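You operate a simulated robot arm through the tools that you are given. There is no shell and no other tool.

Carry out the task below with a simulated robot arm. There is one attempt and no reset: what you move stays moved.

JOB
Free the brake, wind in two turns, lock it, peg the hose end.
Fine: the orange hose end sits on the reel peg. Pull the hose no farther than it is wound out. Pinch, break and dent nothing; leave nothing switched on.
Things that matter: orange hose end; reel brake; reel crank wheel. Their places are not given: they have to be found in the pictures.

It is judged by the outcome, as a careful person would: the job done as asked, and still so three seconds after it is handed in. It fails if anything else is knocked over, pushed out of place, dropped, spilled or broken.

ROBOT AND FRAMES
A 7-joint arm with a two-finger parallel gripper, fixed in place. Base frame: the origin is on the floor under the middle of its stand, x ahead of it, y to its left, z up. Units: m, degrees, N and s.
With the tool pointing down near the work surface it reaches from about 0.42 to 0.9 m from the base axis. Its first joint turns from -143.0 to 143.0 degrees. Payload 3 kg.
The tool frame sits at the grasp point between the pads (the TCP): z along the fingers, y along the line on which they close. The tips reach 0.03 m beyond it. Largest opening 0.094 m; finger width 0.028, thickness 0.01; the body of the gripper, 0.05 by 0.096 m, starts 0.055 m behind the TCP.
Orientation is that of the tool frame in the base frame, as a unit quaternion [x, y, z, w]. With the fingers straight down and closing along the base's y, the tool's x points along the base's -x, its y along +y and its z along -z.

CONTROLS
- The arm moves only by the tool play_rows. Its argument "moves" is a list of rows, each an object of numbers (a shift or turn left out is 0, a gripper value left out holds the last): "x", "y", "z": the shift along the tool's x, y, z in units of 500 mm (1.0 is 500 mm); "wx", "wy", "wz": the turn, a rotation vector about the tool's x, y, z in units of 120 degrees (1.0 is 120 degrees); "grip": the opening, from 0 (shut) to 1 (fully open). In form: [{"x": .., "y": .., "z": .., "wx": .., "wy": .., "wz": .., "grip": ..}, ...]. A call has 1 to 20 rows; each row is the pose to reach, as a shift and turn from the pose commanded when the call began, along the tool's axes at that moment. A call with a number of a shift or a turn outside -1 to 1 is refused whole. Each row takes 0.2 s and may step no farther than 0.05 m and 8.6 degrees from the row before; otherwise, or with a gripper value out of range, the whole call is refused. Where a pose cannot be reached the arm comes as near as it can. A force on the tool above 90 N (or 10 N above the force at the start of the call, whichever is more), or a blocked arm, ends the call early, and 0.2 s more pass. Each finger travels about 0.072 m/s and halts on what it meets, pressing with about 23 N; the grip force reading is that of the motor and also rises with nothing between the fingers. The clock runs only during rows and for 0.2 s after the last one: add rows that repeat a pose to give the fingers time. The reply holds the time, the measured pose of the TCP, the force on the tool along the base axes, the opening and the grip force, in the units named above and with some noise, with the torque about the TCP (base axes, N m) and any sound that the robot's microphone picked up.
- Cameras (640 x 400 px; columns grow to the right, rows downward): "scene" is fixed at [0.2194, -0.6496, 1.2392]; the picture's right is [0.94, -0.35, 0.00], its down [-0.09, -0.25, -0.96] and it looks along [0.34, 0.90, -0.27] (base axes); focal length 341 px, centre (320, 200). "wrist" rides on the gripper at [0.076, 0.014, -0.103] in the tool frame; the picture's right is [-0.18, 0.98, 0.00], its down [-0.75, -0.14, -0.64] and it looks along [-0.63, -0.12, 0.77] (tool axes); focal length 243 px, centre (320, 200).
- grab_frame(camera): a new picture of that camera. The clock stands still meanwhile.
- probe_pixels(camera, pixels): for up to 12 pixels [column, row] of the newest picture of that camera ("zoom" is the newest enlarged one), the place [x, y, z] in the base frame of the surface seen there, good to about 0.002 m. The clock stands still meanwhile.
- close_up(camera, box): a new picture of the part [left, top, right, bottom] of that camera's present view, enlarged. The clock stands still meanwhile.
- job_done(): hands the job in; it is judged then, once.

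Open the gripper and draw the arm clear of the work before you hand the job in, unless the task says otherwise.

The tools are called after "Emit:" as a command line: name --argument value ..., lists and objects as JSON in quotes. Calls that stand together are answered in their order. play_rows: Moves the arm, as the interface text tells. Its arguments: {"type":"object","properties":{"moves":{"type":"array","items":{"type":"object","properties":{"x":{"type":"number"},"y":{"type":"number"},"z":{"type":"number"},"wx":{"type":"number"},"wy":{"type":"number"},"wz":{"type":"number"},"grip":{"type":"number"}}}}},"required":["moves"]} The other tools are called the same way: grab_frame (camera) takes a picture; probe_pixels (camera, pixels) gives the place of the surface under pixels of a picture; close_up (camera, box) takes an enlarged picture of a part of a camera's view; job_done () hands the job in.

At the start:

```text
time: 0.0
tool_pos: [0.4812, 0.399, 1.098]
orientation: [-0.002, 1.0, 0.0, 0.001]
force: [-0.6, 0.1, 0.1]
torque: [-0.03, 0.01, 0.02]
grip_width: 0.0945
finger_force: 0.2
```

scene: 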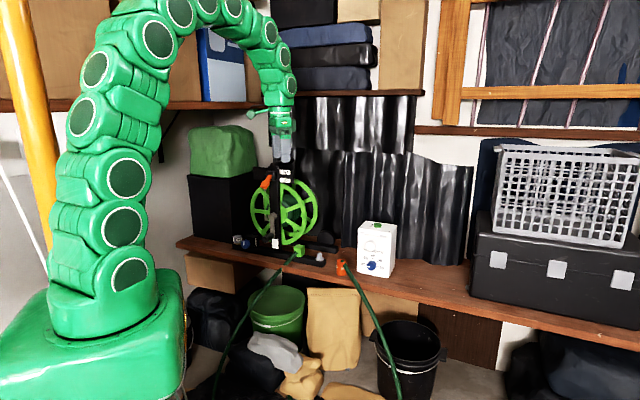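
wrist: 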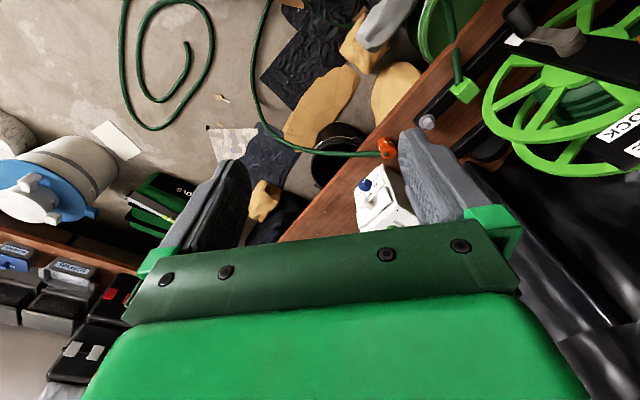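

The scene shows a green reel near (290,210), an orange hose end near (342,267) and a white box at (376,248). I take enlarged pictures of the reel area to find the brake, crank and peg.

Emit:
close_up --camera "scene" --box '[220, 150, 420, 290]'

Emit:
close_up --camera "wrist" --box '[320, 0, 640, 200]'

```text
2.86 times, centred on (320, 220) of scene
```

zoom: 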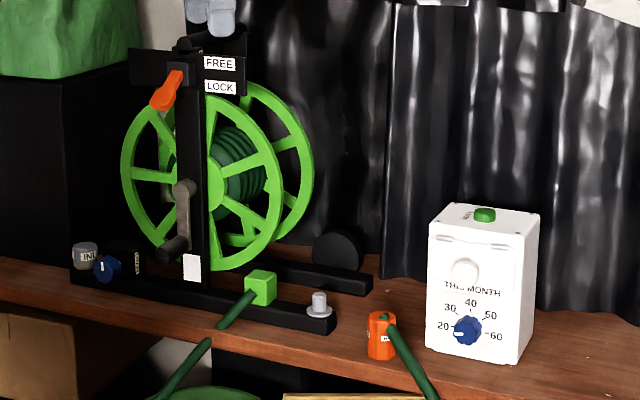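

```text
2.00 times, centred on (480, 100) of wrist
```

zoom: 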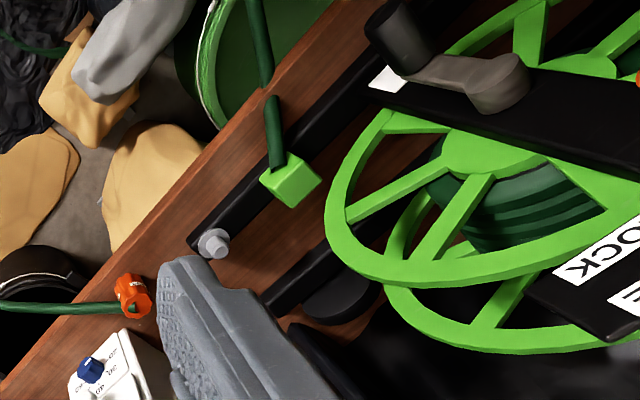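

I enlarge further on the reel's post, brake lever and labels, and on the base with peg and hose.

Emit:
close_up --camera "scene" --box '[250, 160, 330, 210]'

Emit:
close_up --camera "scene" --box '[230, 205, 326, 265]'

Emit:
close_up --camera "scene" --box '[310, 215, 406, 275]'

Emit:
close_up --camera "scene" --box '[200, 230, 472, 400]'

```text
8.00 times, centred on (290, 185) of scene
```

zoom: 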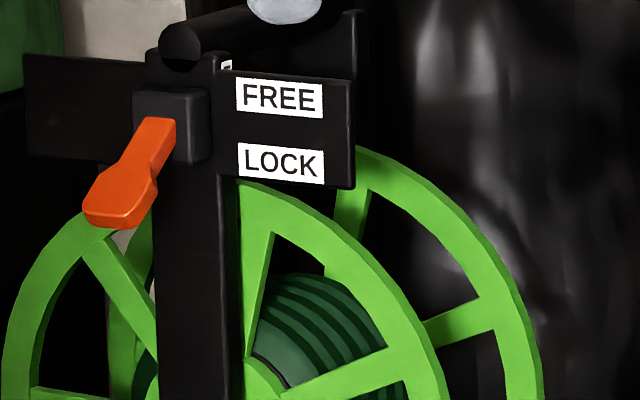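

```text
6.67 times, centred on (278, 235) of scene
```

zoom: 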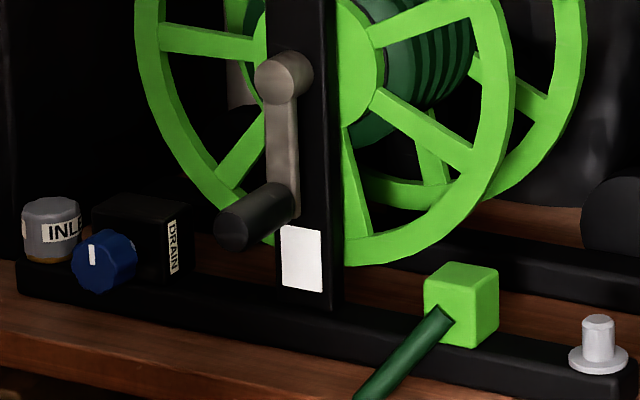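

```text
6.67 times, centred on (358, 245) of scene
```

zoom: 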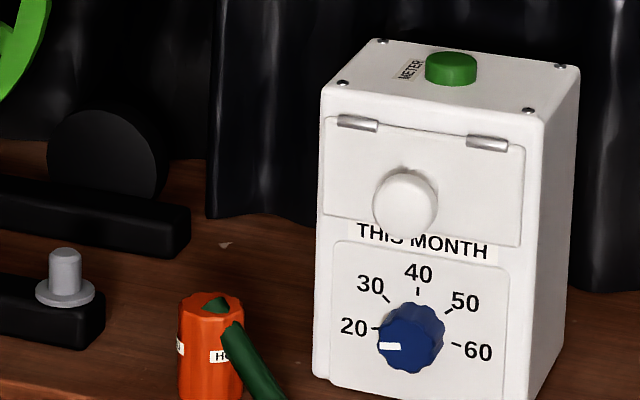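

```text
2.35 times, centred on (336, 315) of scene
```

zoom: 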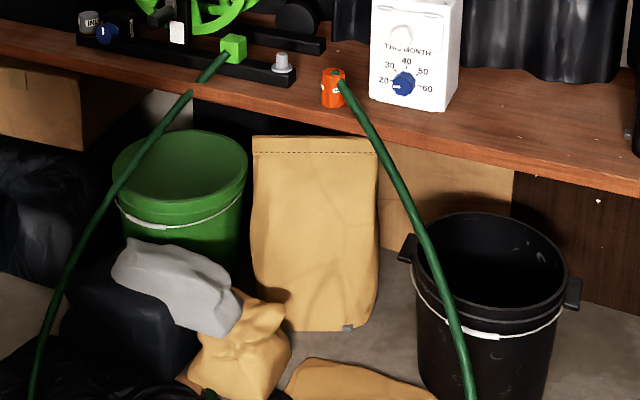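

The brake lever (orange, in scene near (263,183)) sits at a post with FREE/LOCK plates; crank arm near (274,225) hangs down; peg at (320,258). I take a close-up of the reel and probe points on it.

Emit:
close_up --camera "scene" --box '[240, 160, 336, 220]'

Emit:
probe_pixels --camera "zoom" --pixels '[[180, 180], [130, 210], [160, 140], [205, 110], [220, 140], [290, 120], [290, 175], [100, 90], [200, 320], [310, 210], [230, 260], [350, 100]]'

```text
6.67 times, centred on (288, 190) of scene
```

zoom: 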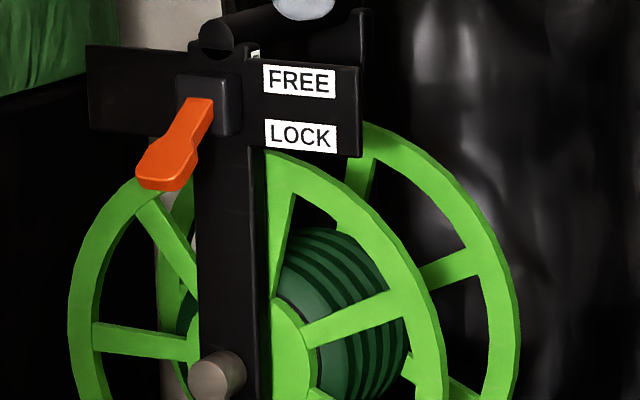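

```text
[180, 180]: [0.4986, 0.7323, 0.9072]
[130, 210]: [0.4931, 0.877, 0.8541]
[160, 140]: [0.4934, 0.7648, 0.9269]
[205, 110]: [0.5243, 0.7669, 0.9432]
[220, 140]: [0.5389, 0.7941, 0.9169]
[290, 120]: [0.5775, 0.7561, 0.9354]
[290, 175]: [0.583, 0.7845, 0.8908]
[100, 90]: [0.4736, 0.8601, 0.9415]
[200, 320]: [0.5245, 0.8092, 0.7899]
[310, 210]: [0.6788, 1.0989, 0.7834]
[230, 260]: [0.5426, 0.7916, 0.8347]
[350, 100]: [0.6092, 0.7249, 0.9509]
```

The board runs from (0.474,0.860) to (0.609,0.725), so the reel face is turned about 45° toward the base. I probe the lower part: crank, handle, guide cube, peg, hose end.

Emit:
close_up --camera "scene" --box '[230, 205, 326, 265]'

Emit:
probe_pixels --camera "zoom" --pixels '[[280, 80], [283, 150], [280, 195], [230, 228], [300, 250], [465, 275], [450, 310], [598, 322], [598, 365], [430, 345], [50, 205], [95, 260]]'

Emit:
close_up --camera "scene" --box '[310, 235, 390, 285]'

Emit:
probe_pixels --camera "zoom" --pixels '[[250, 210], [250, 250], [215, 250], [285, 260], [250, 300], [75, 175], [75, 150], [75, 215], [380, 310], [200, 340], [260, 225], [290, 290]]'

```text
6.67 times, centred on (278, 235) of scene
```

zoom: 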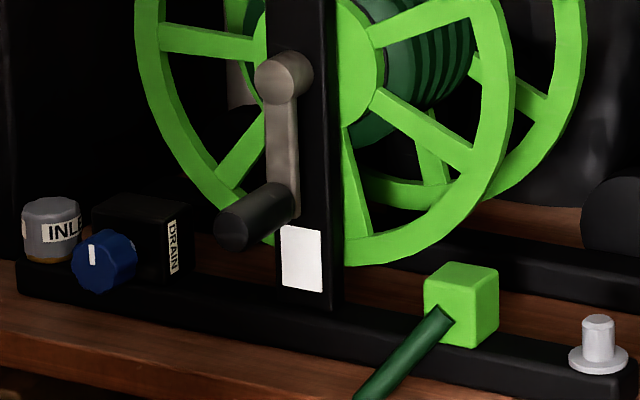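

```text
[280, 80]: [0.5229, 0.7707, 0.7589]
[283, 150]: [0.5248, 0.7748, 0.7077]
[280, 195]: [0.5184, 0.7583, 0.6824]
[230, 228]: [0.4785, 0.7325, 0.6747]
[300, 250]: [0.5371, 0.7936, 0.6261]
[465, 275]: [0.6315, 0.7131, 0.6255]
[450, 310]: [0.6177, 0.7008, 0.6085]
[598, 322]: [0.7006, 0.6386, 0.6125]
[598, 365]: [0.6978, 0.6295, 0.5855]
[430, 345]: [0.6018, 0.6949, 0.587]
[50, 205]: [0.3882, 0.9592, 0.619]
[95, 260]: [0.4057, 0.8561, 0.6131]
```

```text
8.00 times, centred on (350, 260) of scene
```

zoom: 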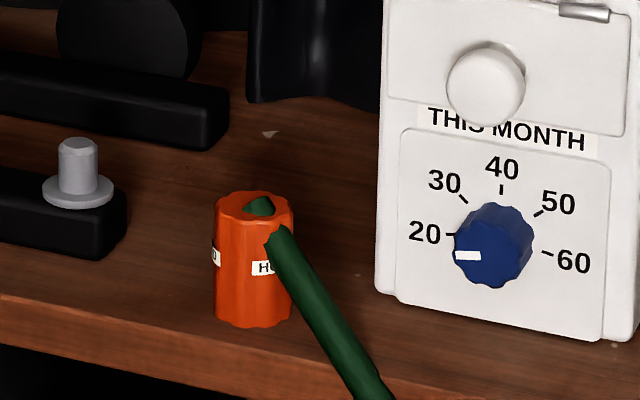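

```text
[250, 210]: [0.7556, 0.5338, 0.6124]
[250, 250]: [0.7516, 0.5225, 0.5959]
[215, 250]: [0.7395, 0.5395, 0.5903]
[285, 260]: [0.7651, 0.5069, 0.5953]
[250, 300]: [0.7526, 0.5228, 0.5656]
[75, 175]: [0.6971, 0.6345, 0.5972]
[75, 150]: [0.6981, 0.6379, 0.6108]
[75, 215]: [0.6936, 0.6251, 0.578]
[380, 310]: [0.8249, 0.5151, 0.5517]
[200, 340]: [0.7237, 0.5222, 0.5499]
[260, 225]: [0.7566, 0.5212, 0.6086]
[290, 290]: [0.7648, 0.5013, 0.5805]
```

Bench top is at z≈0.551, the peg at about (0.699,0.638), hose end at about (0.753,0.528), and the brake lever sticks out toward the base, pointing down (LOCK below, FREE above). I yaw the tool 45° and move back a bit so I can then pitch toward the reel and look with the wrist camera.

Emit:
play_rows --moves '[{"x": 0.03, "y": 0.02, "z": 0.02, "wz": -0.0625}, {"x": 0.06, "y": 0.04, "z": 0.04, "wz": -0.125}, {"x": 0.09, "y": 0.06, "z": 0.06, "wz": -0.1875}, {"x": 0.12, "y": 0.08, "z": 0.08, "wz": -0.25}, {"x": 0.15, "y": 0.1, "z": 0.1, "wz": -0.3125}, {"x": 0.18, "y": 0.12, "z": 0.12, "wz": -0.375}, {"x": 0.18, "y": 0.12, "z": 0.12, "wz": -0.375}]'

Emit:
grab_frame --camera "wrist"

Emit:
grab_frame --camera "scene"

```text
time: 1.6
tool_pos: [0.393, 0.461, 1.0382]
orientation: [-0.383, 0.924, 0.0, 0.0]
force: [-0.7, 0.0, -0.5]
torque: [0.01, -0.02, 0.01]
grip_width: 0.094
finger_force: 0.1
```

```text
taken
```

wrist: 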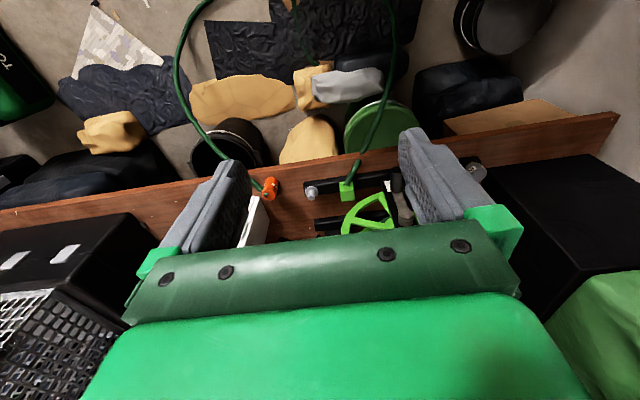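

```text
taken
```

scene: 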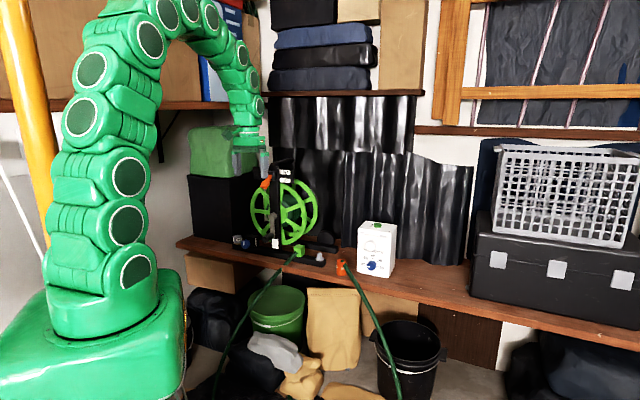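

The wrist view shows the bench across the middle with the hose end at (270,187), peg at (311,192), and reel behind the fingers. I now pitch the tool up to horizontal facing the reel, stopping about 0.2 m short of it.

Emit:
play_rows --moves '[{"x": -0.008, "y": 0.021, "z": 0.03, "wy": -0.0625}, {"x": -0.016, "y": 0.042, "z": 0.06, "wy": -0.125}, {"x": -0.025, "y": 0.063, "z": 0.09, "wy": -0.1875}, {"x": -0.033, "y": 0.085, "z": 0.12, "wy": -0.25}, {"x": -0.041, "y": 0.106, "z": 0.15, "wy": -0.3125}, {"x": -0.05, "y": 0.127, "z": 0.18, "wy": -0.375}, {"x": -0.058, "y": 0.148, "z": 0.21, "wy": -0.4375}, {"x": -0.066, "y": 0.169, "z": 0.24, "wy": -0.5}, {"x": -0.075, "y": 0.19, "z": 0.27, "wy": -0.5625}, {"x": -0.083, "y": 0.212, "z": 0.3, "wy": -0.625}, {"x": -0.091, "y": 0.233, "z": 0.33, "wy": -0.6875}, {"x": -0.1, "y": 0.254, "z": 0.36, "wy": -0.75}, {"x": -0.1, "y": 0.254, "z": 0.36, "wy": -0.75}]'

Emit:
grab_frame --camera "wrist"

Emit:
grab_frame --camera "scene"

```text
time: 4.4
tool_pos: [0.3368, 0.586, 0.8581]
orientation: [-0.271, 0.652, 0.271, 0.654]
force: [0.1, -1.1, 0.4]
torque: [0.0, 0.04, -0.03]
grip_width: 0.0942
finger_force: 0.1
out of reach, approached as far as the arm can: row 9, 10
```

```text
taken
```

wrist: 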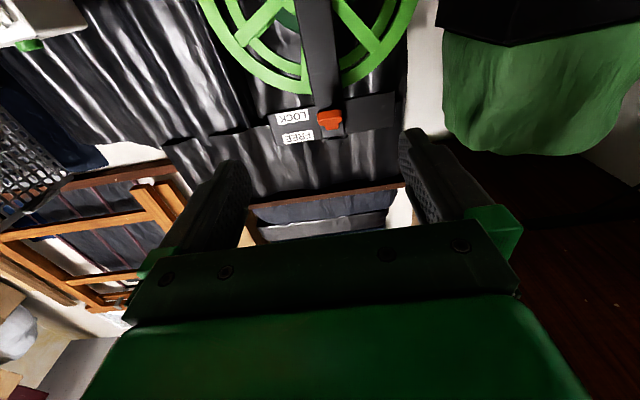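

```text
taken
```

scene: 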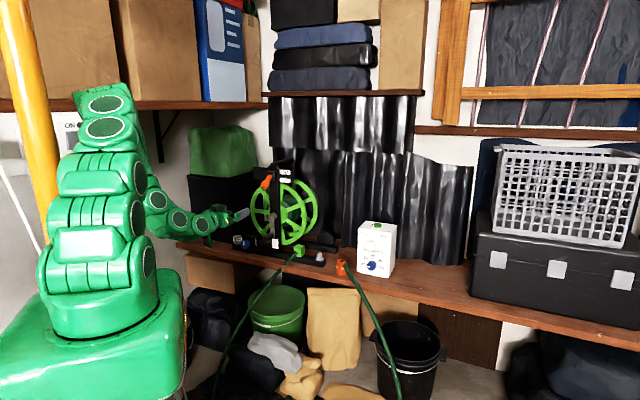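

The horizontal pose was reached; the upside-down wrist view shows the reel with LOCK/FREE at (293,117)/(298,138) and lever at (330,120). I enlarge it for details.

Emit:
close_up --camera "wrist" --box '[200, 0, 440, 150]'

Emit:
probe_pixels --camera "zoom" --pixels '[[345, 310], [345, 335], [325, 320], [365, 320], [345, 285], [320, 345], [250, 312], [262, 366], [330, 200], [300, 330]]'

```text
2.67 times, centred on (320, 75) of wrist
```

zoom: 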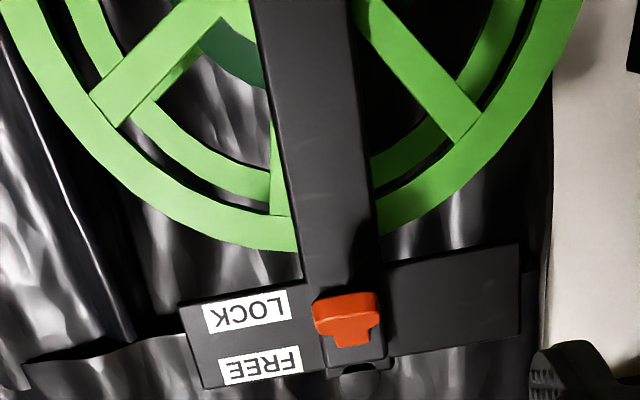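

```text
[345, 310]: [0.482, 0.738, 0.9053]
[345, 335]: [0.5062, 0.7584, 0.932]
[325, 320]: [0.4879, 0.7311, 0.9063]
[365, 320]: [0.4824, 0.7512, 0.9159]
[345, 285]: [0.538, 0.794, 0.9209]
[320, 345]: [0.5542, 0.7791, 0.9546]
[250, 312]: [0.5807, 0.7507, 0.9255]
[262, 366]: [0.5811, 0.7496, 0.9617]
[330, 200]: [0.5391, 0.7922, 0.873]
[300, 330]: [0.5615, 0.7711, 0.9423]
```

The lever tip is at about (0.483,0.738,0.906) and its pivot near z 0.943; it points down at LOCK. Before acting I pitch the tool down 45° and lower, so the wrist camera looks straight at the crank, rail and labels.

Emit:
play_rows --moves '[{"x": 0.03, "z": -0.01, "wy": 0.0625}, {"x": 0.06, "z": -0.02, "wy": 0.125}, {"x": 0.09, "z": -0.03, "wy": 0.1875}, {"x": 0.12, "z": -0.04, "wy": 0.25}, {"x": 0.15, "z": -0.05, "wy": 0.3125}, {"x": 0.18, "z": -0.06, "wy": 0.375}, {"x": 0.18, "z": -0.06, "wy": 0.375}]'

Emit:
grab_frame --camera "wrist"

Emit:
close_up --camera "wrist" --box '[180, 0, 500, 200]'

```text
time: 6.0
tool_pos: [0.3151, 0.5648, 0.7686]
orientation: [-0.354, 0.854, 0.146, 0.353]
force: [0.3, -0.9, -1.4]
torque: [-0.04, -0.02, -0.01]
grip_width: 0.0941
finger_force: 0.0
```

```text
taken
```

wrist: 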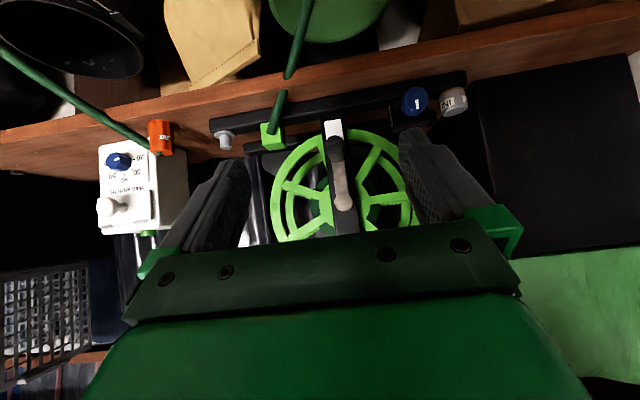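

```text
2.00 times, centred on (340, 100) of wrist
```

zoom: 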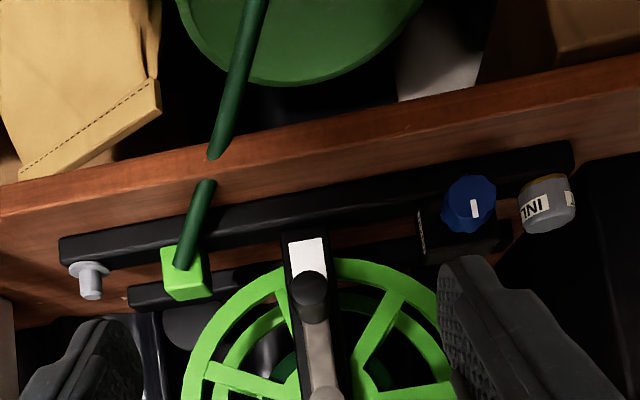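

I enlarge the white card above the crank handle and the hose-end to check for arrows or text.

Emit:
close_up --camera "wrist" --box '[290, 105, 386, 165]'

Emit:
close_up --camera "wrist" --box '[90, 105, 250, 205]'

Emit:
close_up --camera "wrist" --box '[260, 120, 420, 220]'

```text
6.67 times, centred on (338, 135) of wrist
```

zoom: 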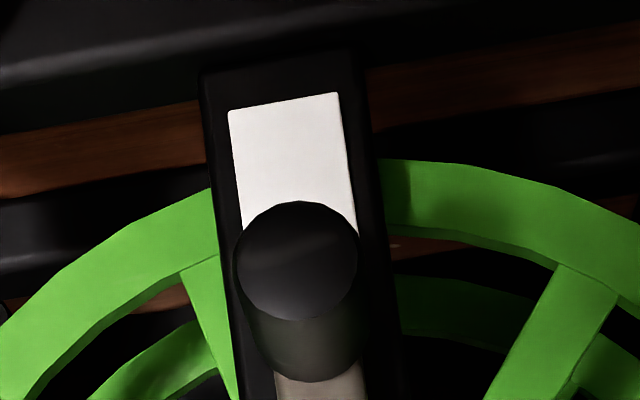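

```text
4.00 times, centred on (170, 155) of wrist
```

zoom: 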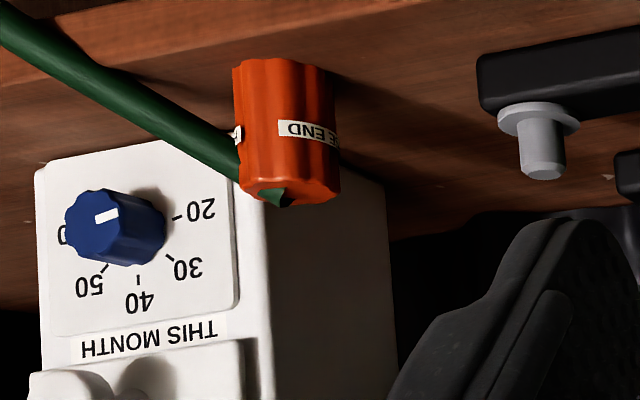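

```text
4.00 times, centred on (340, 170) of wrist
```

zoom: 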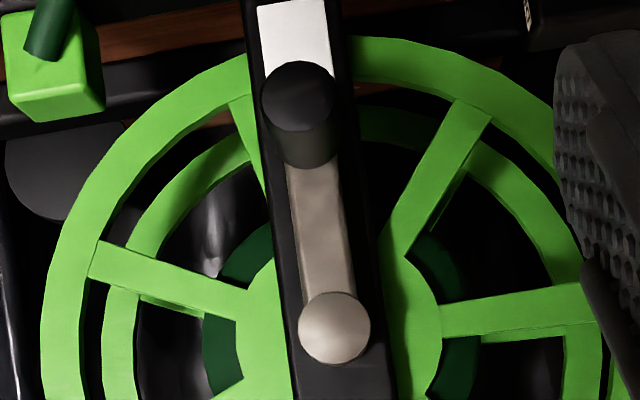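

The card looks blank from here; I enlarge it from the scene camera, as well as the top of the post where a small label is visible near (279,167).

Emit:
close_up --camera "scene" --box '[264, 232, 288, 252]'

Emit:
close_up --camera "scene" --box '[256, 150, 304, 180]'

Emit:
close_up --camera "scene" --box '[225, 225, 273, 255]'

Emit:
close_up --camera "scene" --box '[270, 190, 334, 250]'

```text
16.00 times, centred on (276, 242) of scene
```

zoom: 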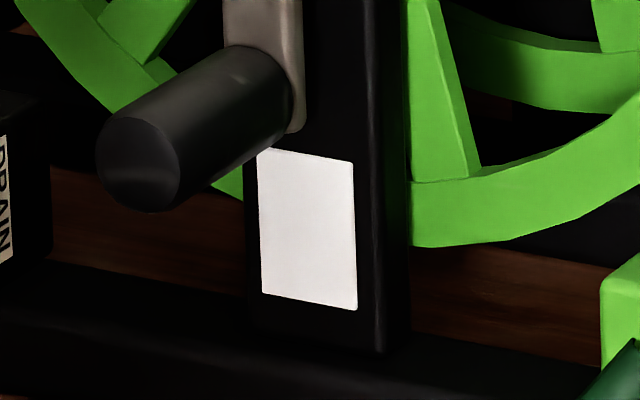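

```text
13.33 times, centred on (280, 165) of scene
```

zoom: 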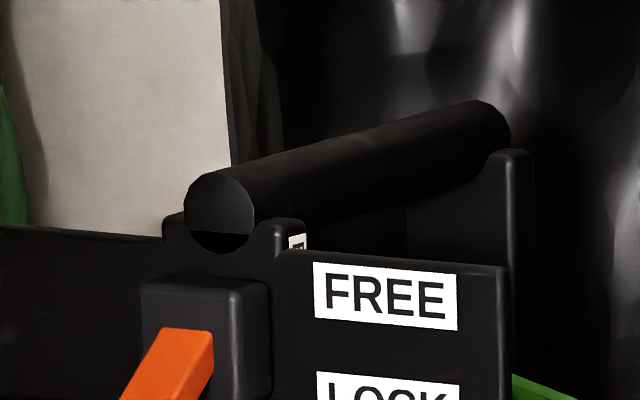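

```text
13.33 times, centred on (249, 240) of scene
```

zoom: 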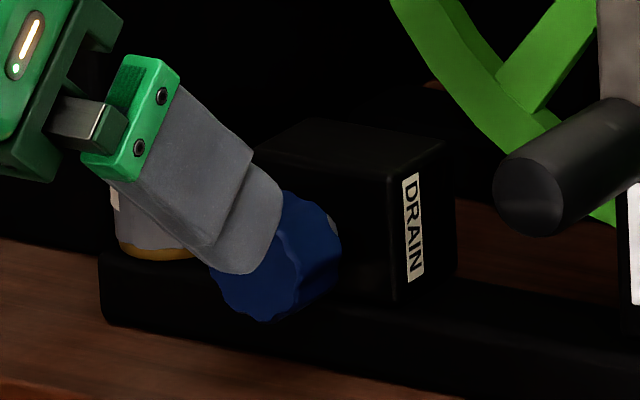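

```text
6.67 times, centred on (302, 220) of scene
```

zoom: 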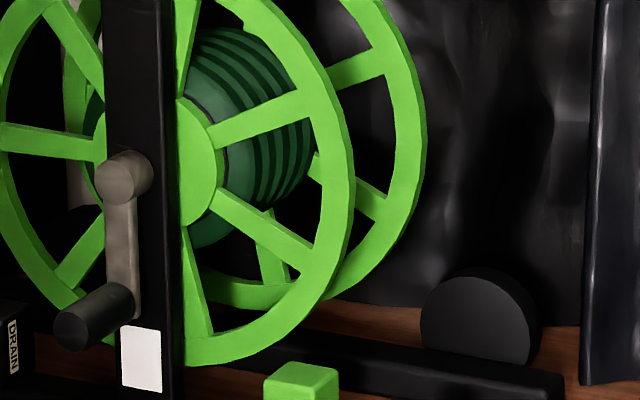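

No direction hint is readable on the card; I will test the winding direction gently later. First the brake: I go back to horizontal with closed fingers, just below and short of the lever tip (target TCP about (0.438,0.694,0.862)).

Emit:
play_rows --moves '[{"x": -0.064, "y": 0.002, "z": 0.02, "wy": -0.0625, "grip": 0}, {"x": -0.128, "y": 0.004, "z": 0.04, "wy": -0.125, "grip": 0}, {"x": -0.192, "y": 0.005, "z": 0.06, "wy": -0.1875, "grip": 0}, {"x": -0.255, "y": 0.007, "z": 0.08, "wy": -0.25, "grip": 0}, {"x": -0.319, "y": 0.009, "z": 0.1, "wy": -0.3125, "grip": 0}, {"x": -0.383, "y": 0.01, "z": 0.12, "wy": -0.375, "grip": 0}, {"x": -0.383, "y": 0.01, "z": 0.12, "wy": -0.375, "grip": 0}]'

Emit:
grab_frame --camera "wrist"

Emit:
close_up --camera "scene" --box '[224, 150, 320, 210]'

```text
time: 7.6
tool_pos: [0.4378, 0.695, 0.8614]
orientation: [-0.27, 0.653, 0.271, 0.654]
force: [0.3, -1.0, -0.5]
torque: [-0.01, -0.04, 0.03]
grip_width: 0.0001
finger_force: 23.1
```

```text
taken
```

wrist: 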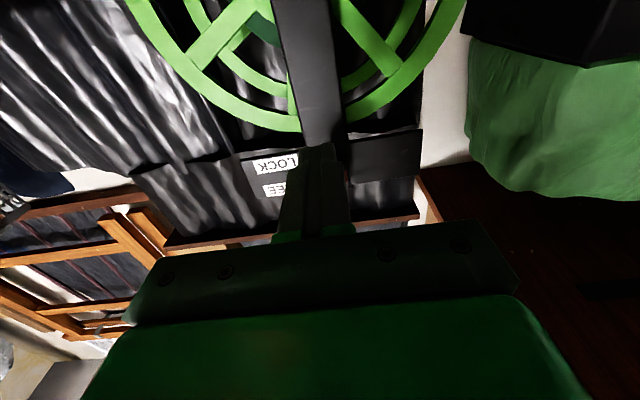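

```text
6.67 times, centred on (272, 180) of scene
```

zoom: 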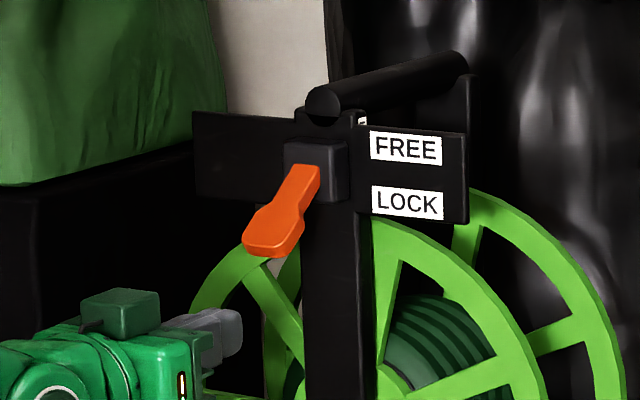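

The closed fingertips sit just below and short of the lever (lever tip at zoom (265,250)). I move forward 0.055 m so that the fingertips are under the lever, and look.

Emit:
play_rows --moves '[{"z": 0.04}, {"z": 0.08}, {"z": 0.11}, {"z": 0.11}]'

Emit:
close_up --camera "scene" --box '[224, 150, 320, 210]'

Emit:
grab_frame --camera "wrist"

```text
time: 8.6
tool_pos: [0.4768, 0.7333, 0.8619]
orientation: [-0.272, 0.653, 0.272, 0.653]
force: [0.0, -0.5, 0.2]
torque: [-0.01, -0.01, 0.03]
grip_width: 0.0001
finger_force: 23.2
```

```text
6.67 times, centred on (272, 180) of scene
```

zoom: 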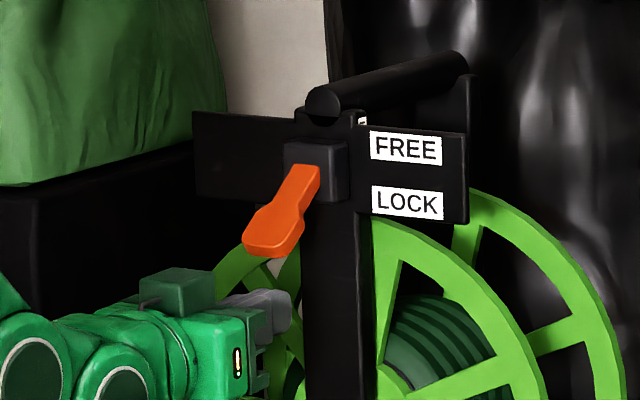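

```text
taken
```

wrist: 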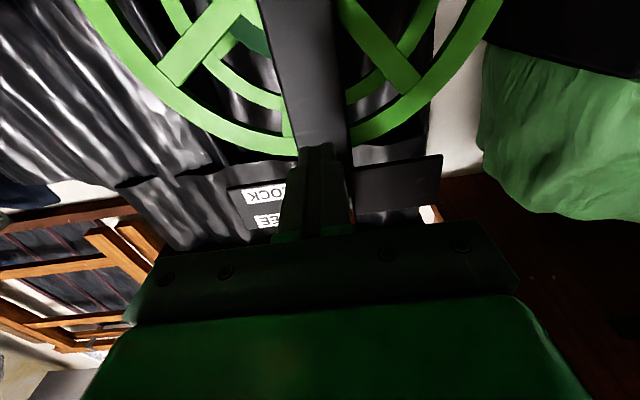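

The fingertips (zoom (285,305)) are under the lever with clearance. I raise slowly by 0.06 m and watch the force and the lever.

Emit:
play_rows --moves '[{"x": -0.02}, {"x": -0.04}, {"x": -0.06}, {"x": -0.08}, {"x": -0.1}, {"x": -0.12}]'

Emit:
close_up --camera "scene" --box '[224, 150, 320, 210]'

```text
time: 10.0
tool_pos: [0.4778, 0.7327, 0.9221]
orientation: [-0.272, 0.653, 0.272, 0.652]
force: [-1.8, -10.4, -1.5]
torque: [0.12, -0.06, -0.02]
grip_width: 0.0
finger_force: 22.8
```

```text
6.67 times, centred on (272, 180) of scene
```

zoom: 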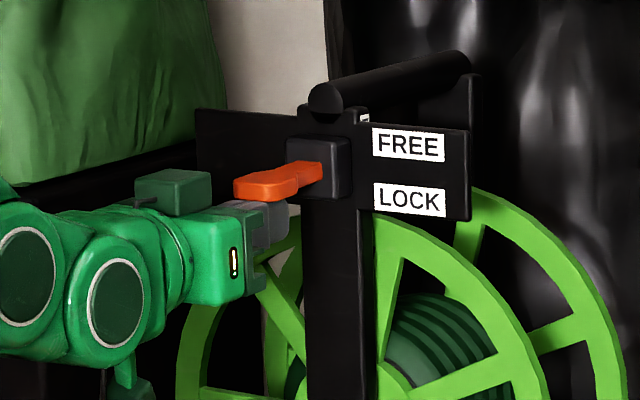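

The lever is now about level, but the reading shows about 10 N sideways and the board shifted about half a pixel, so the tips may press on the pivot block. I back off 12 mm and check.

Emit:
play_rows --moves '[{"z": -0.012}, {"z": -0.024}, {"z": -0.024}]'

Emit:
close_up --camera "scene" --box '[224, 150, 320, 210]'

Emit:
grab_frame --camera "wrist"

```text
time: 10.8
tool_pos: [0.4687, 0.7246, 0.9217]
orientation: [-0.27, 0.653, 0.27, 0.654]
force: [0.2, -0.8, -0.2]
torque: [0.02, -0.04, 0.0]
grip_width: 0.0001
finger_force: 22.9
```

```text
6.67 times, centred on (272, 180) of scene
```

zoom: 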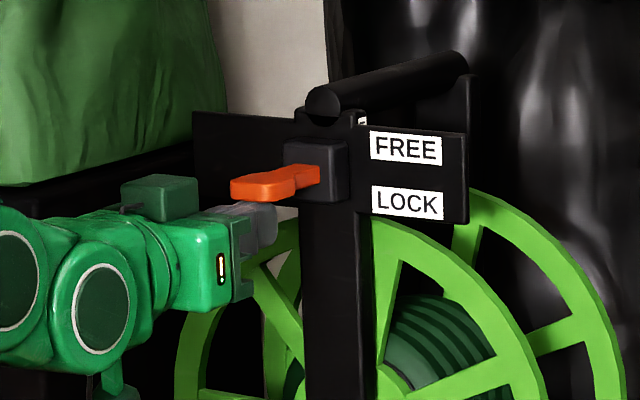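

```text
taken
```

wrist: 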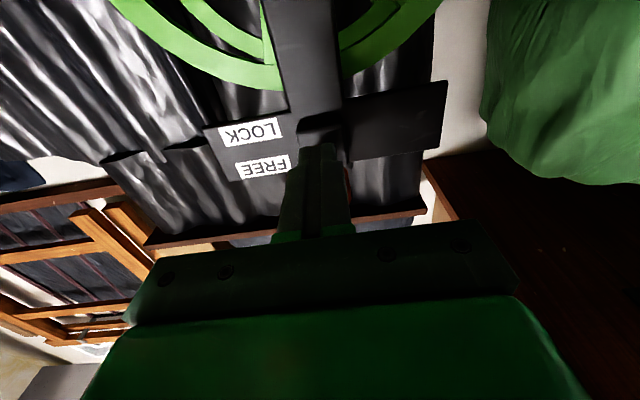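

Force is back to zero and the reel returned to its original place; the lever stays level. I now raise further from this backed-off position in small steps.

Emit:
play_rows --moves '[{"x": -0.02, "z": -0.004}, {"x": -0.04, "z": -0.008}, {"x": -0.06, "z": -0.008}, {"x": -0.06, "z": -0.008}]'

Emit:
close_up --camera "scene" --box '[224, 150, 320, 210]'

```text
time: 11.8
tool_pos: [0.4649, 0.7216, 0.9515]
orientation: [-0.272, 0.653, 0.271, 0.653]
force: [-0.4, -0.8, 0.4]
torque: [-0.02, 0.03, -0.03]
grip_width: 0.0
finger_force: 22.9
```

```text
6.67 times, centred on (272, 180) of scene
```

zoom: 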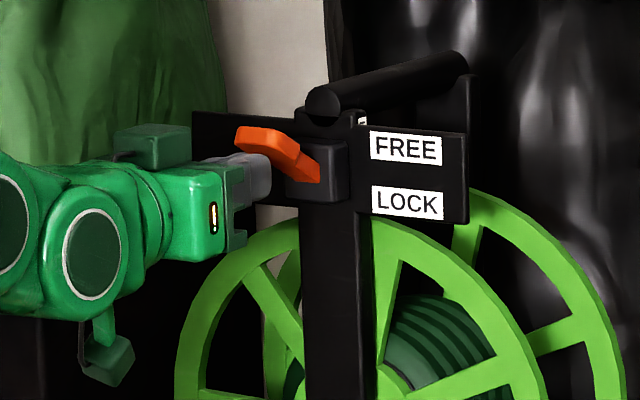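

The lever now points up about as far above level as it was below. I raise a little more in 5 mm steps to find its stop without pressing.

Emit:
play_rows --moves '[{"x": -0.01}, {"x": -0.02}, {"x": -0.02}]'

Emit:
close_up --camera "scene" --box '[224, 150, 320, 210]'

```text
time: 12.6
tool_pos: [0.4642, 0.7201, 0.9602]
orientation: [-0.272, 0.654, 0.271, 0.652]
force: [-2.7, -0.7, -11.5]
torque: [-0.24, 0.2, 0.03]
grip_width: 0.0
finger_force: 23.1
```

```text
6.67 times, centred on (272, 180) of scene
```

zoom: 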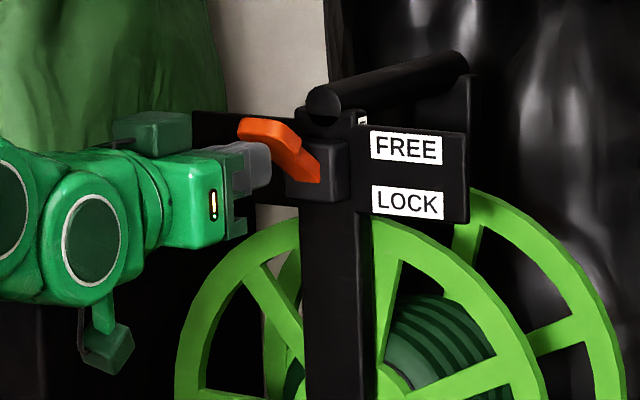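

A downward reaction of 11.5 N shows the lever is at its upper stop (FREE). I ease off, back away from the lever and check that it stays up.

Emit:
play_rows --moves '[{"x": 0.02}, {"x": 0.04}, {"x": 0.04, "z": -0.05}, {"x": 0.04, "z": -0.1}, {"x": 0.04, "z": -0.16}]'

Emit:
close_up --camera "scene" --box '[224, 150, 320, 210]'

Emit:
grab_frame --camera "wrist"

```text
time: 13.8
tool_pos: [0.4084, 0.665, 0.9412]
orientation: [-0.272, 0.654, 0.27, 0.653]
force: [0.1, 0.3, 0.3]
torque: [-0.03, 0.02, -0.01]
grip_width: 0.0
finger_force: 22.9
```

```text
6.67 times, centred on (272, 180) of scene
```

zoom: 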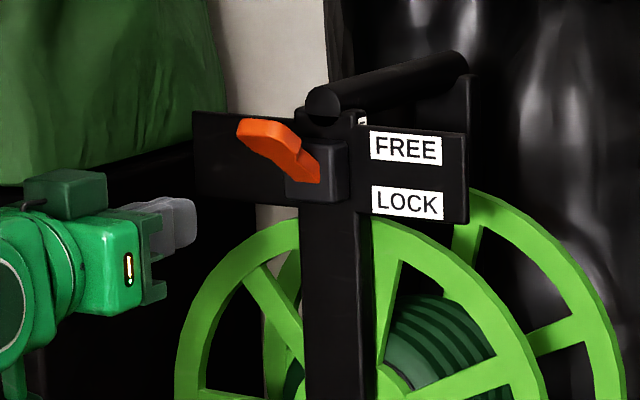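

```text
taken
```

wrist: 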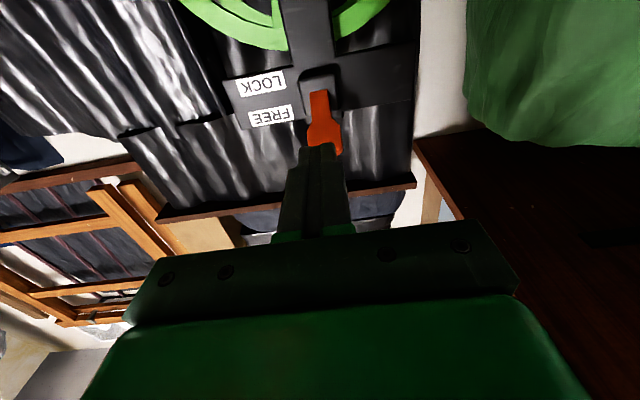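

The lever stays up at FREE. Next I open the gripper and lower to the crank handle's height, still short of it, to locate it accurately.

Emit:
play_rows --moves '[{"x": 0.07, "z": -0.03, "grip": 1}, {"x": 0.14, "z": -0.06, "grip": 1}, {"x": 0.21, "z": -0.08, "grip": 1}, {"x": 0.28, "z": -0.08, "grip": 1}, {"x": 0.35, "z": -0.08, "grip": 1}, {"x": 0.42, "z": -0.08, "grip": 1}, {"x": 0.49, "z": -0.08, "grip": 1}, {"x": 0.53, "z": -0.08, "grip": 1}, {"x": 0.53, "z": -0.08, "grip": 1}]'

Emit:
grab_frame --camera "wrist"

Emit:
grab_frame --camera "scene"

```text
time: 15.8
tool_pos: [0.3791, 0.6361, 0.6769]
orientation: [-0.271, 0.653, 0.271, 0.653]
force: [0.6, -0.1, -0.5]
torque: [-0.03, -0.01, -0.02]
grip_width: 0.0939
finger_force: 0.0
```

```text
taken
```

wrist: 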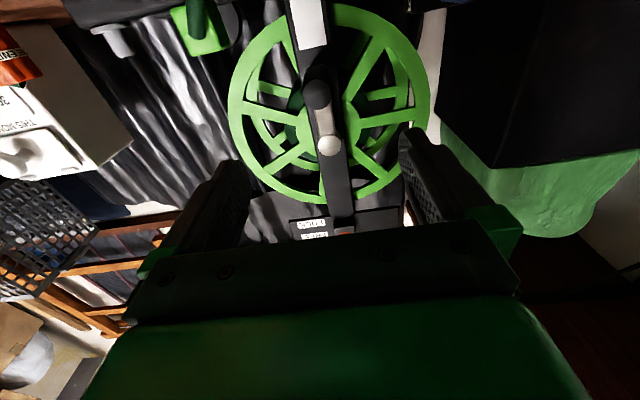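

```text
taken
```

scene: 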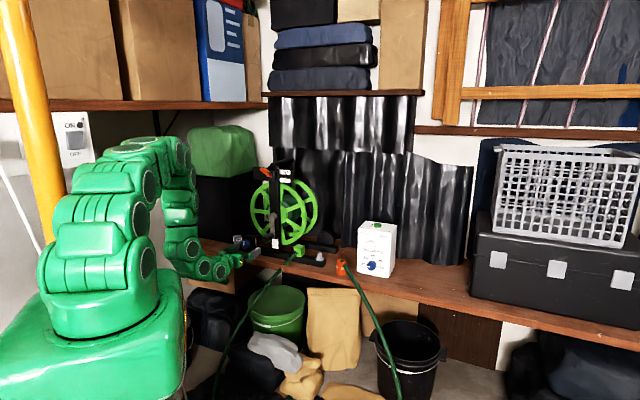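

The wrist view shows the crank handle at (317,92), the hub at (329,146) and the rim. I enlarge it and probe the hub, handle end, crank arm and wheel.

Emit:
close_up --camera "wrist" --box '[220, 0, 444, 140]'

Emit:
close_up --camera "wrist" --box '[270, 55, 382, 165]'

Emit:
probe_pixels --camera "zoom" --pixels '[[262, 140], [310, 230], [335, 330], [240, 160], [290, 170], [262, 170], [320, 320], [355, 330], [335, 310], [335, 350], [270, 200], [325, 180]]'

```text
2.86 times, centred on (332, 70) of wrist
```

zoom: 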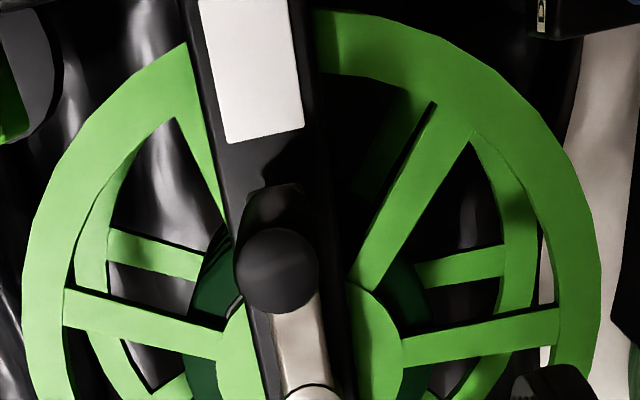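

```text
3.64 times, centred on (326, 110) of wrist
```

zoom: 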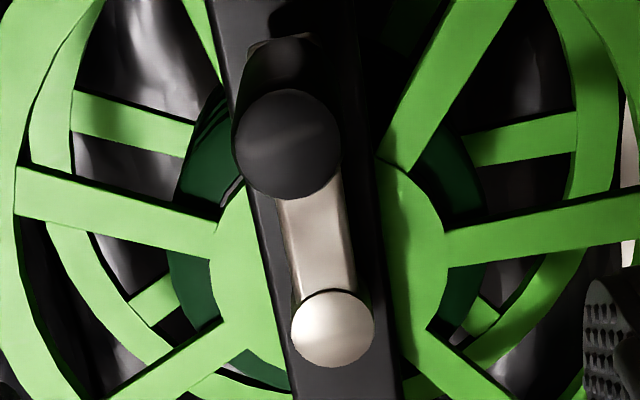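

```text
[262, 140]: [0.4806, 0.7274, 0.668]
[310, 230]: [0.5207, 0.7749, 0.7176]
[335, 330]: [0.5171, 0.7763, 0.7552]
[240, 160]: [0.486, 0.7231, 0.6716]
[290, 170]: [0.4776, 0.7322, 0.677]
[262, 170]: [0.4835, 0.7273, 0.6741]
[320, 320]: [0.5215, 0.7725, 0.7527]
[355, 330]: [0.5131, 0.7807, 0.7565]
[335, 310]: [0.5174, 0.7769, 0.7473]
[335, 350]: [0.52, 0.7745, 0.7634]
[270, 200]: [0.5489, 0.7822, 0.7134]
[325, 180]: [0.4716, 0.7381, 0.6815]
```

Handle end centre is at about (0.4755,0.7315,0.671) with diameter about 0.03, hub centre at about (0.517,0.776,0.755), so the crank radius is about 0.084. I advance the open fingers around the handle.

Emit:
play_rows --moves '[{"x": 0.004, "z": 0.06}, {"x": 0.008, "z": 0.12}, {"x": 0.012, "z": 0.18}, {"x": 0.012, "z": 0.24}, {"x": 0.012, "z": 0.3}, {"x": 0.012, "z": 0.3}]'

Emit:
grab_frame --camera "wrist"

Emit:
close_up --camera "scene" --box '[224, 190, 320, 260]'

```text
time: 17.2
tool_pos: [0.4868, 0.7425, 0.6711]
orientation: [-0.271, 0.653, 0.271, 0.653]
force: [-0.1, 0.0, -0.6]
torque: [0.0, 0.04, 0.0]
grip_width: 0.0939
finger_force: 0.2
```

```text
taken
```

wrist: 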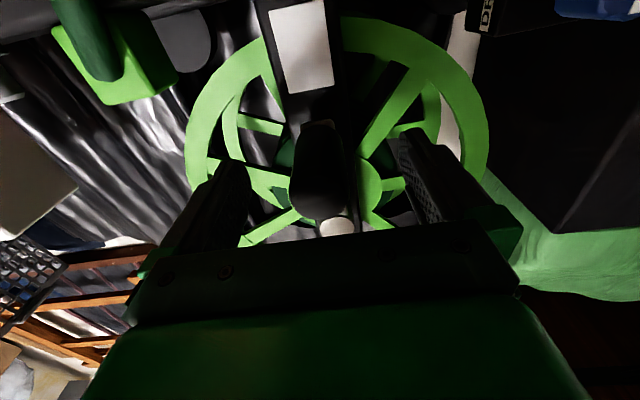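

```text
5.71 times, centred on (272, 225) of scene
```

zoom: 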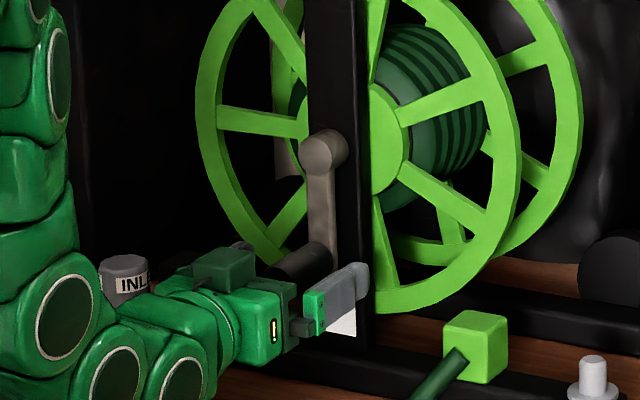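

The handle is centred between the fingers. I close the gripper on it.

Emit:
play_rows --moves '[{"grip": 0.25}, {"grip": 0.25}, {"grip": 0.25}, {"grip": 0.25}, {"grip": 0.25}]'

Emit:
grab_frame --camera "wrist"

```text
time: 18.4
tool_pos: [0.4864, 0.7422, 0.671]
orientation: [-0.271, 0.653, 0.271, 0.653]
force: [1.3, 1.6, 0.0]
torque: [-0.19, 0.19, -0.43]
grip_width: 0.0307
finger_force: 23.3
```

```text
taken
```

wrist: 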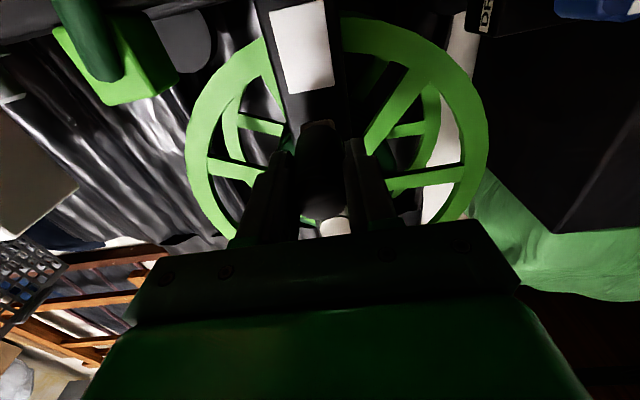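

The handle is held at 0.031 m width. I try a small 30° clockwise arc (handle from bottom toward the left as seen from the base) and watch forces and the hose.

Emit:
play_rows --moves '[{"y": 0.01756, "x": -0.00092}, {"y": 0.03493, "x": -0.00367}, {"y": 0.05191, "x": -0.00822}, {"y": 0.06833, "x": -0.01452}, {"y": 0.084, "x": -0.02251}, {"y": 0.084, "x": -0.02251}]'

Emit:
grab_frame --camera "wrist"

Emit:
grab_frame --camera "scene"

```text
time: 19.8
tool_pos: [0.4572, 0.7709, 0.6809]
orientation: [-0.271, 0.653, 0.271, 0.653]
force: [15.8, 5.5, 10.7]
torque: [-0.19, 0.2, -0.51]
grip_width: 0.0307
finger_force: 22.9
```

```text
taken
```

wrist: 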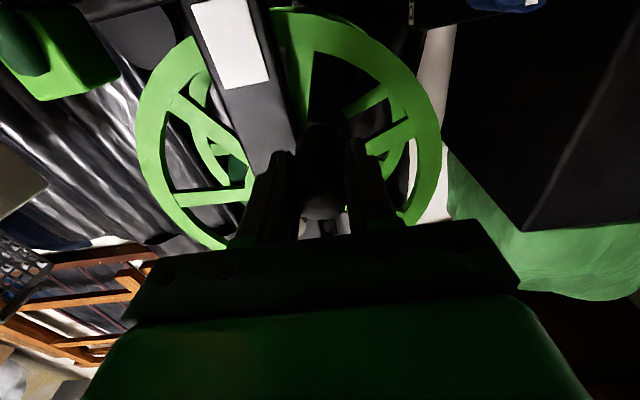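

```text
taken
```

scene: 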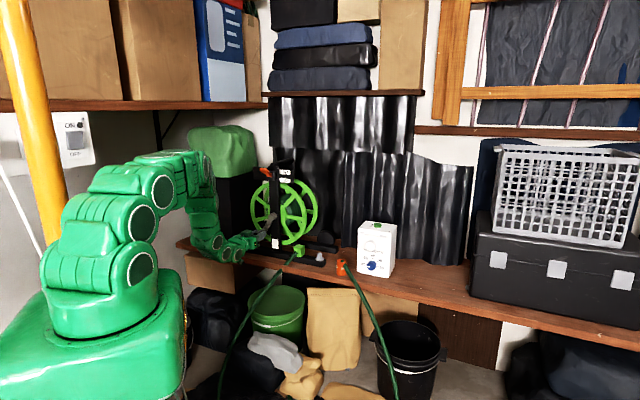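

The wheel turned with the crank (force about 7 N tangentially, 10 N up). I compare the hose on the floor with the earlier picture to see which way it ran.

Emit:
close_up --camera "scene" --box '[200, 230, 472, 400]'

Emit:
close_up --camera "scene" --box '[230, 180, 326, 240]'

```text
2.35 times, centred on (336, 315) of scene
```

zoom: 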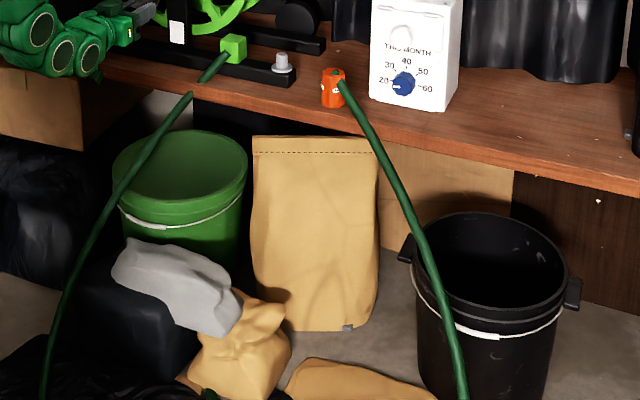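

```text
6.67 times, centred on (278, 210) of scene
```

zoom: 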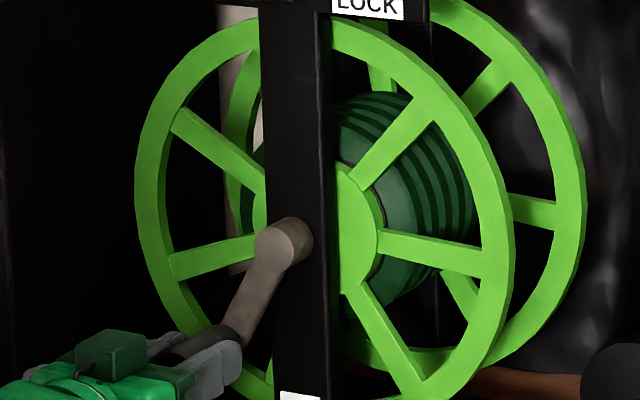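

The hose strands moved closer together (left strand 30→42, right strand 470→462 in the zoom), which suggests the hose is being wound in. The force shows about 13 N radially inward, so I shift 3 mm inward and read the force to calibrate the circle.

Emit:
play_rows --moves '[{"y": -0.0015, "x": -0.0026}, {"y": -0.003, "x": -0.0052}, {"y": -0.003, "x": -0.0052}]'

```text
time: 20.6
tool_pos: [0.4561, 0.7717, 0.6828]
orientation: [-0.273, 0.654, 0.271, 0.652]
force: [4.5, 12.9, -0.7]
torque: [0.07, -0.11, -0.37]
grip_width: 0.0305
finger_force: 23.2
```

The vertical force is gone, but a steady pull of about 12 N forward remains; I move 2 mm forward to relieve it and read again.

Emit:
play_rows --moves '[{"z": 0.002}, {"z": 0.004}, {"z": 0.004}]'

```text
time: 21.4
tool_pos: [0.4586, 0.7729, 0.6833]
orientation: [-0.272, 0.653, 0.271, 0.652]
force: [-14.2, -7.1, 0.1]
torque: [-0.33, 0.36, -0.42]
grip_width: 0.0308
finger_force: 22.8
```

The 2 mm forward step overshot (now −15 N), so stiffness is about 14 N/mm; the fit puts the crank centre at u≈−0.176, z≈0.755, radius 0.084, start angle 3.3°. I continue 60° along that corrected circle.

Emit:
play_rows --moves '[{"y": 0.0149, "x": -0.00936, "z": -0.0019}, {"y": 0.028, "x": -0.0211, "z": -0.0016}, {"y": 0.03976, "x": -0.03414, "z": -0.0014}, {"y": 0.05014, "x": -0.04836, "z": -0.0011}, {"y": 0.05896, "x": -0.06358, "z": -0.001}, {"y": 0.06614, "x": -0.07962, "z": -0.0009}, {"y": 0.0716, "x": -0.09634, "z": -0.0008}, {"y": 0.07528, "x": -0.11352, "z": -0.0007}, {"y": 0.07714, "x": -0.13102, "z": -0.0006}, {"y": 0.07718, "x": -0.1486, "z": -0.0006}]'

Emit:
close_up --camera "scene" --box '[200, 230, 472, 400]'

Emit:
close_up --camera "scene" --box '[224, 160, 336, 240]'

```text
time: 23.6
tool_pos: [0.4314, 0.8004, 0.7577]
orientation: [-0.271, 0.653, 0.272, 0.654]
force: [-19.9, 5.9, 0.4]
torque: [0.55, -0.46, 0.83]
grip_width: 0.0306
finger_force: 23.1
```

```text
2.35 times, centred on (336, 315) of scene
```

zoom: 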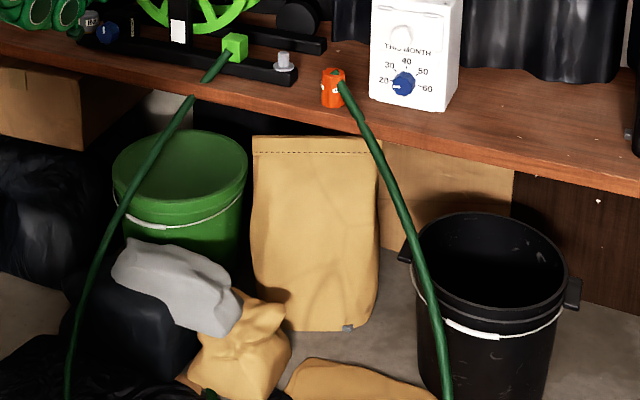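

```text
5.00 times, centred on (280, 200) of scene
```

zoom: 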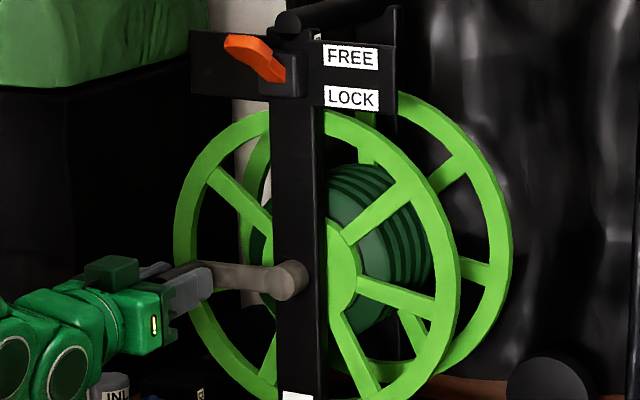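

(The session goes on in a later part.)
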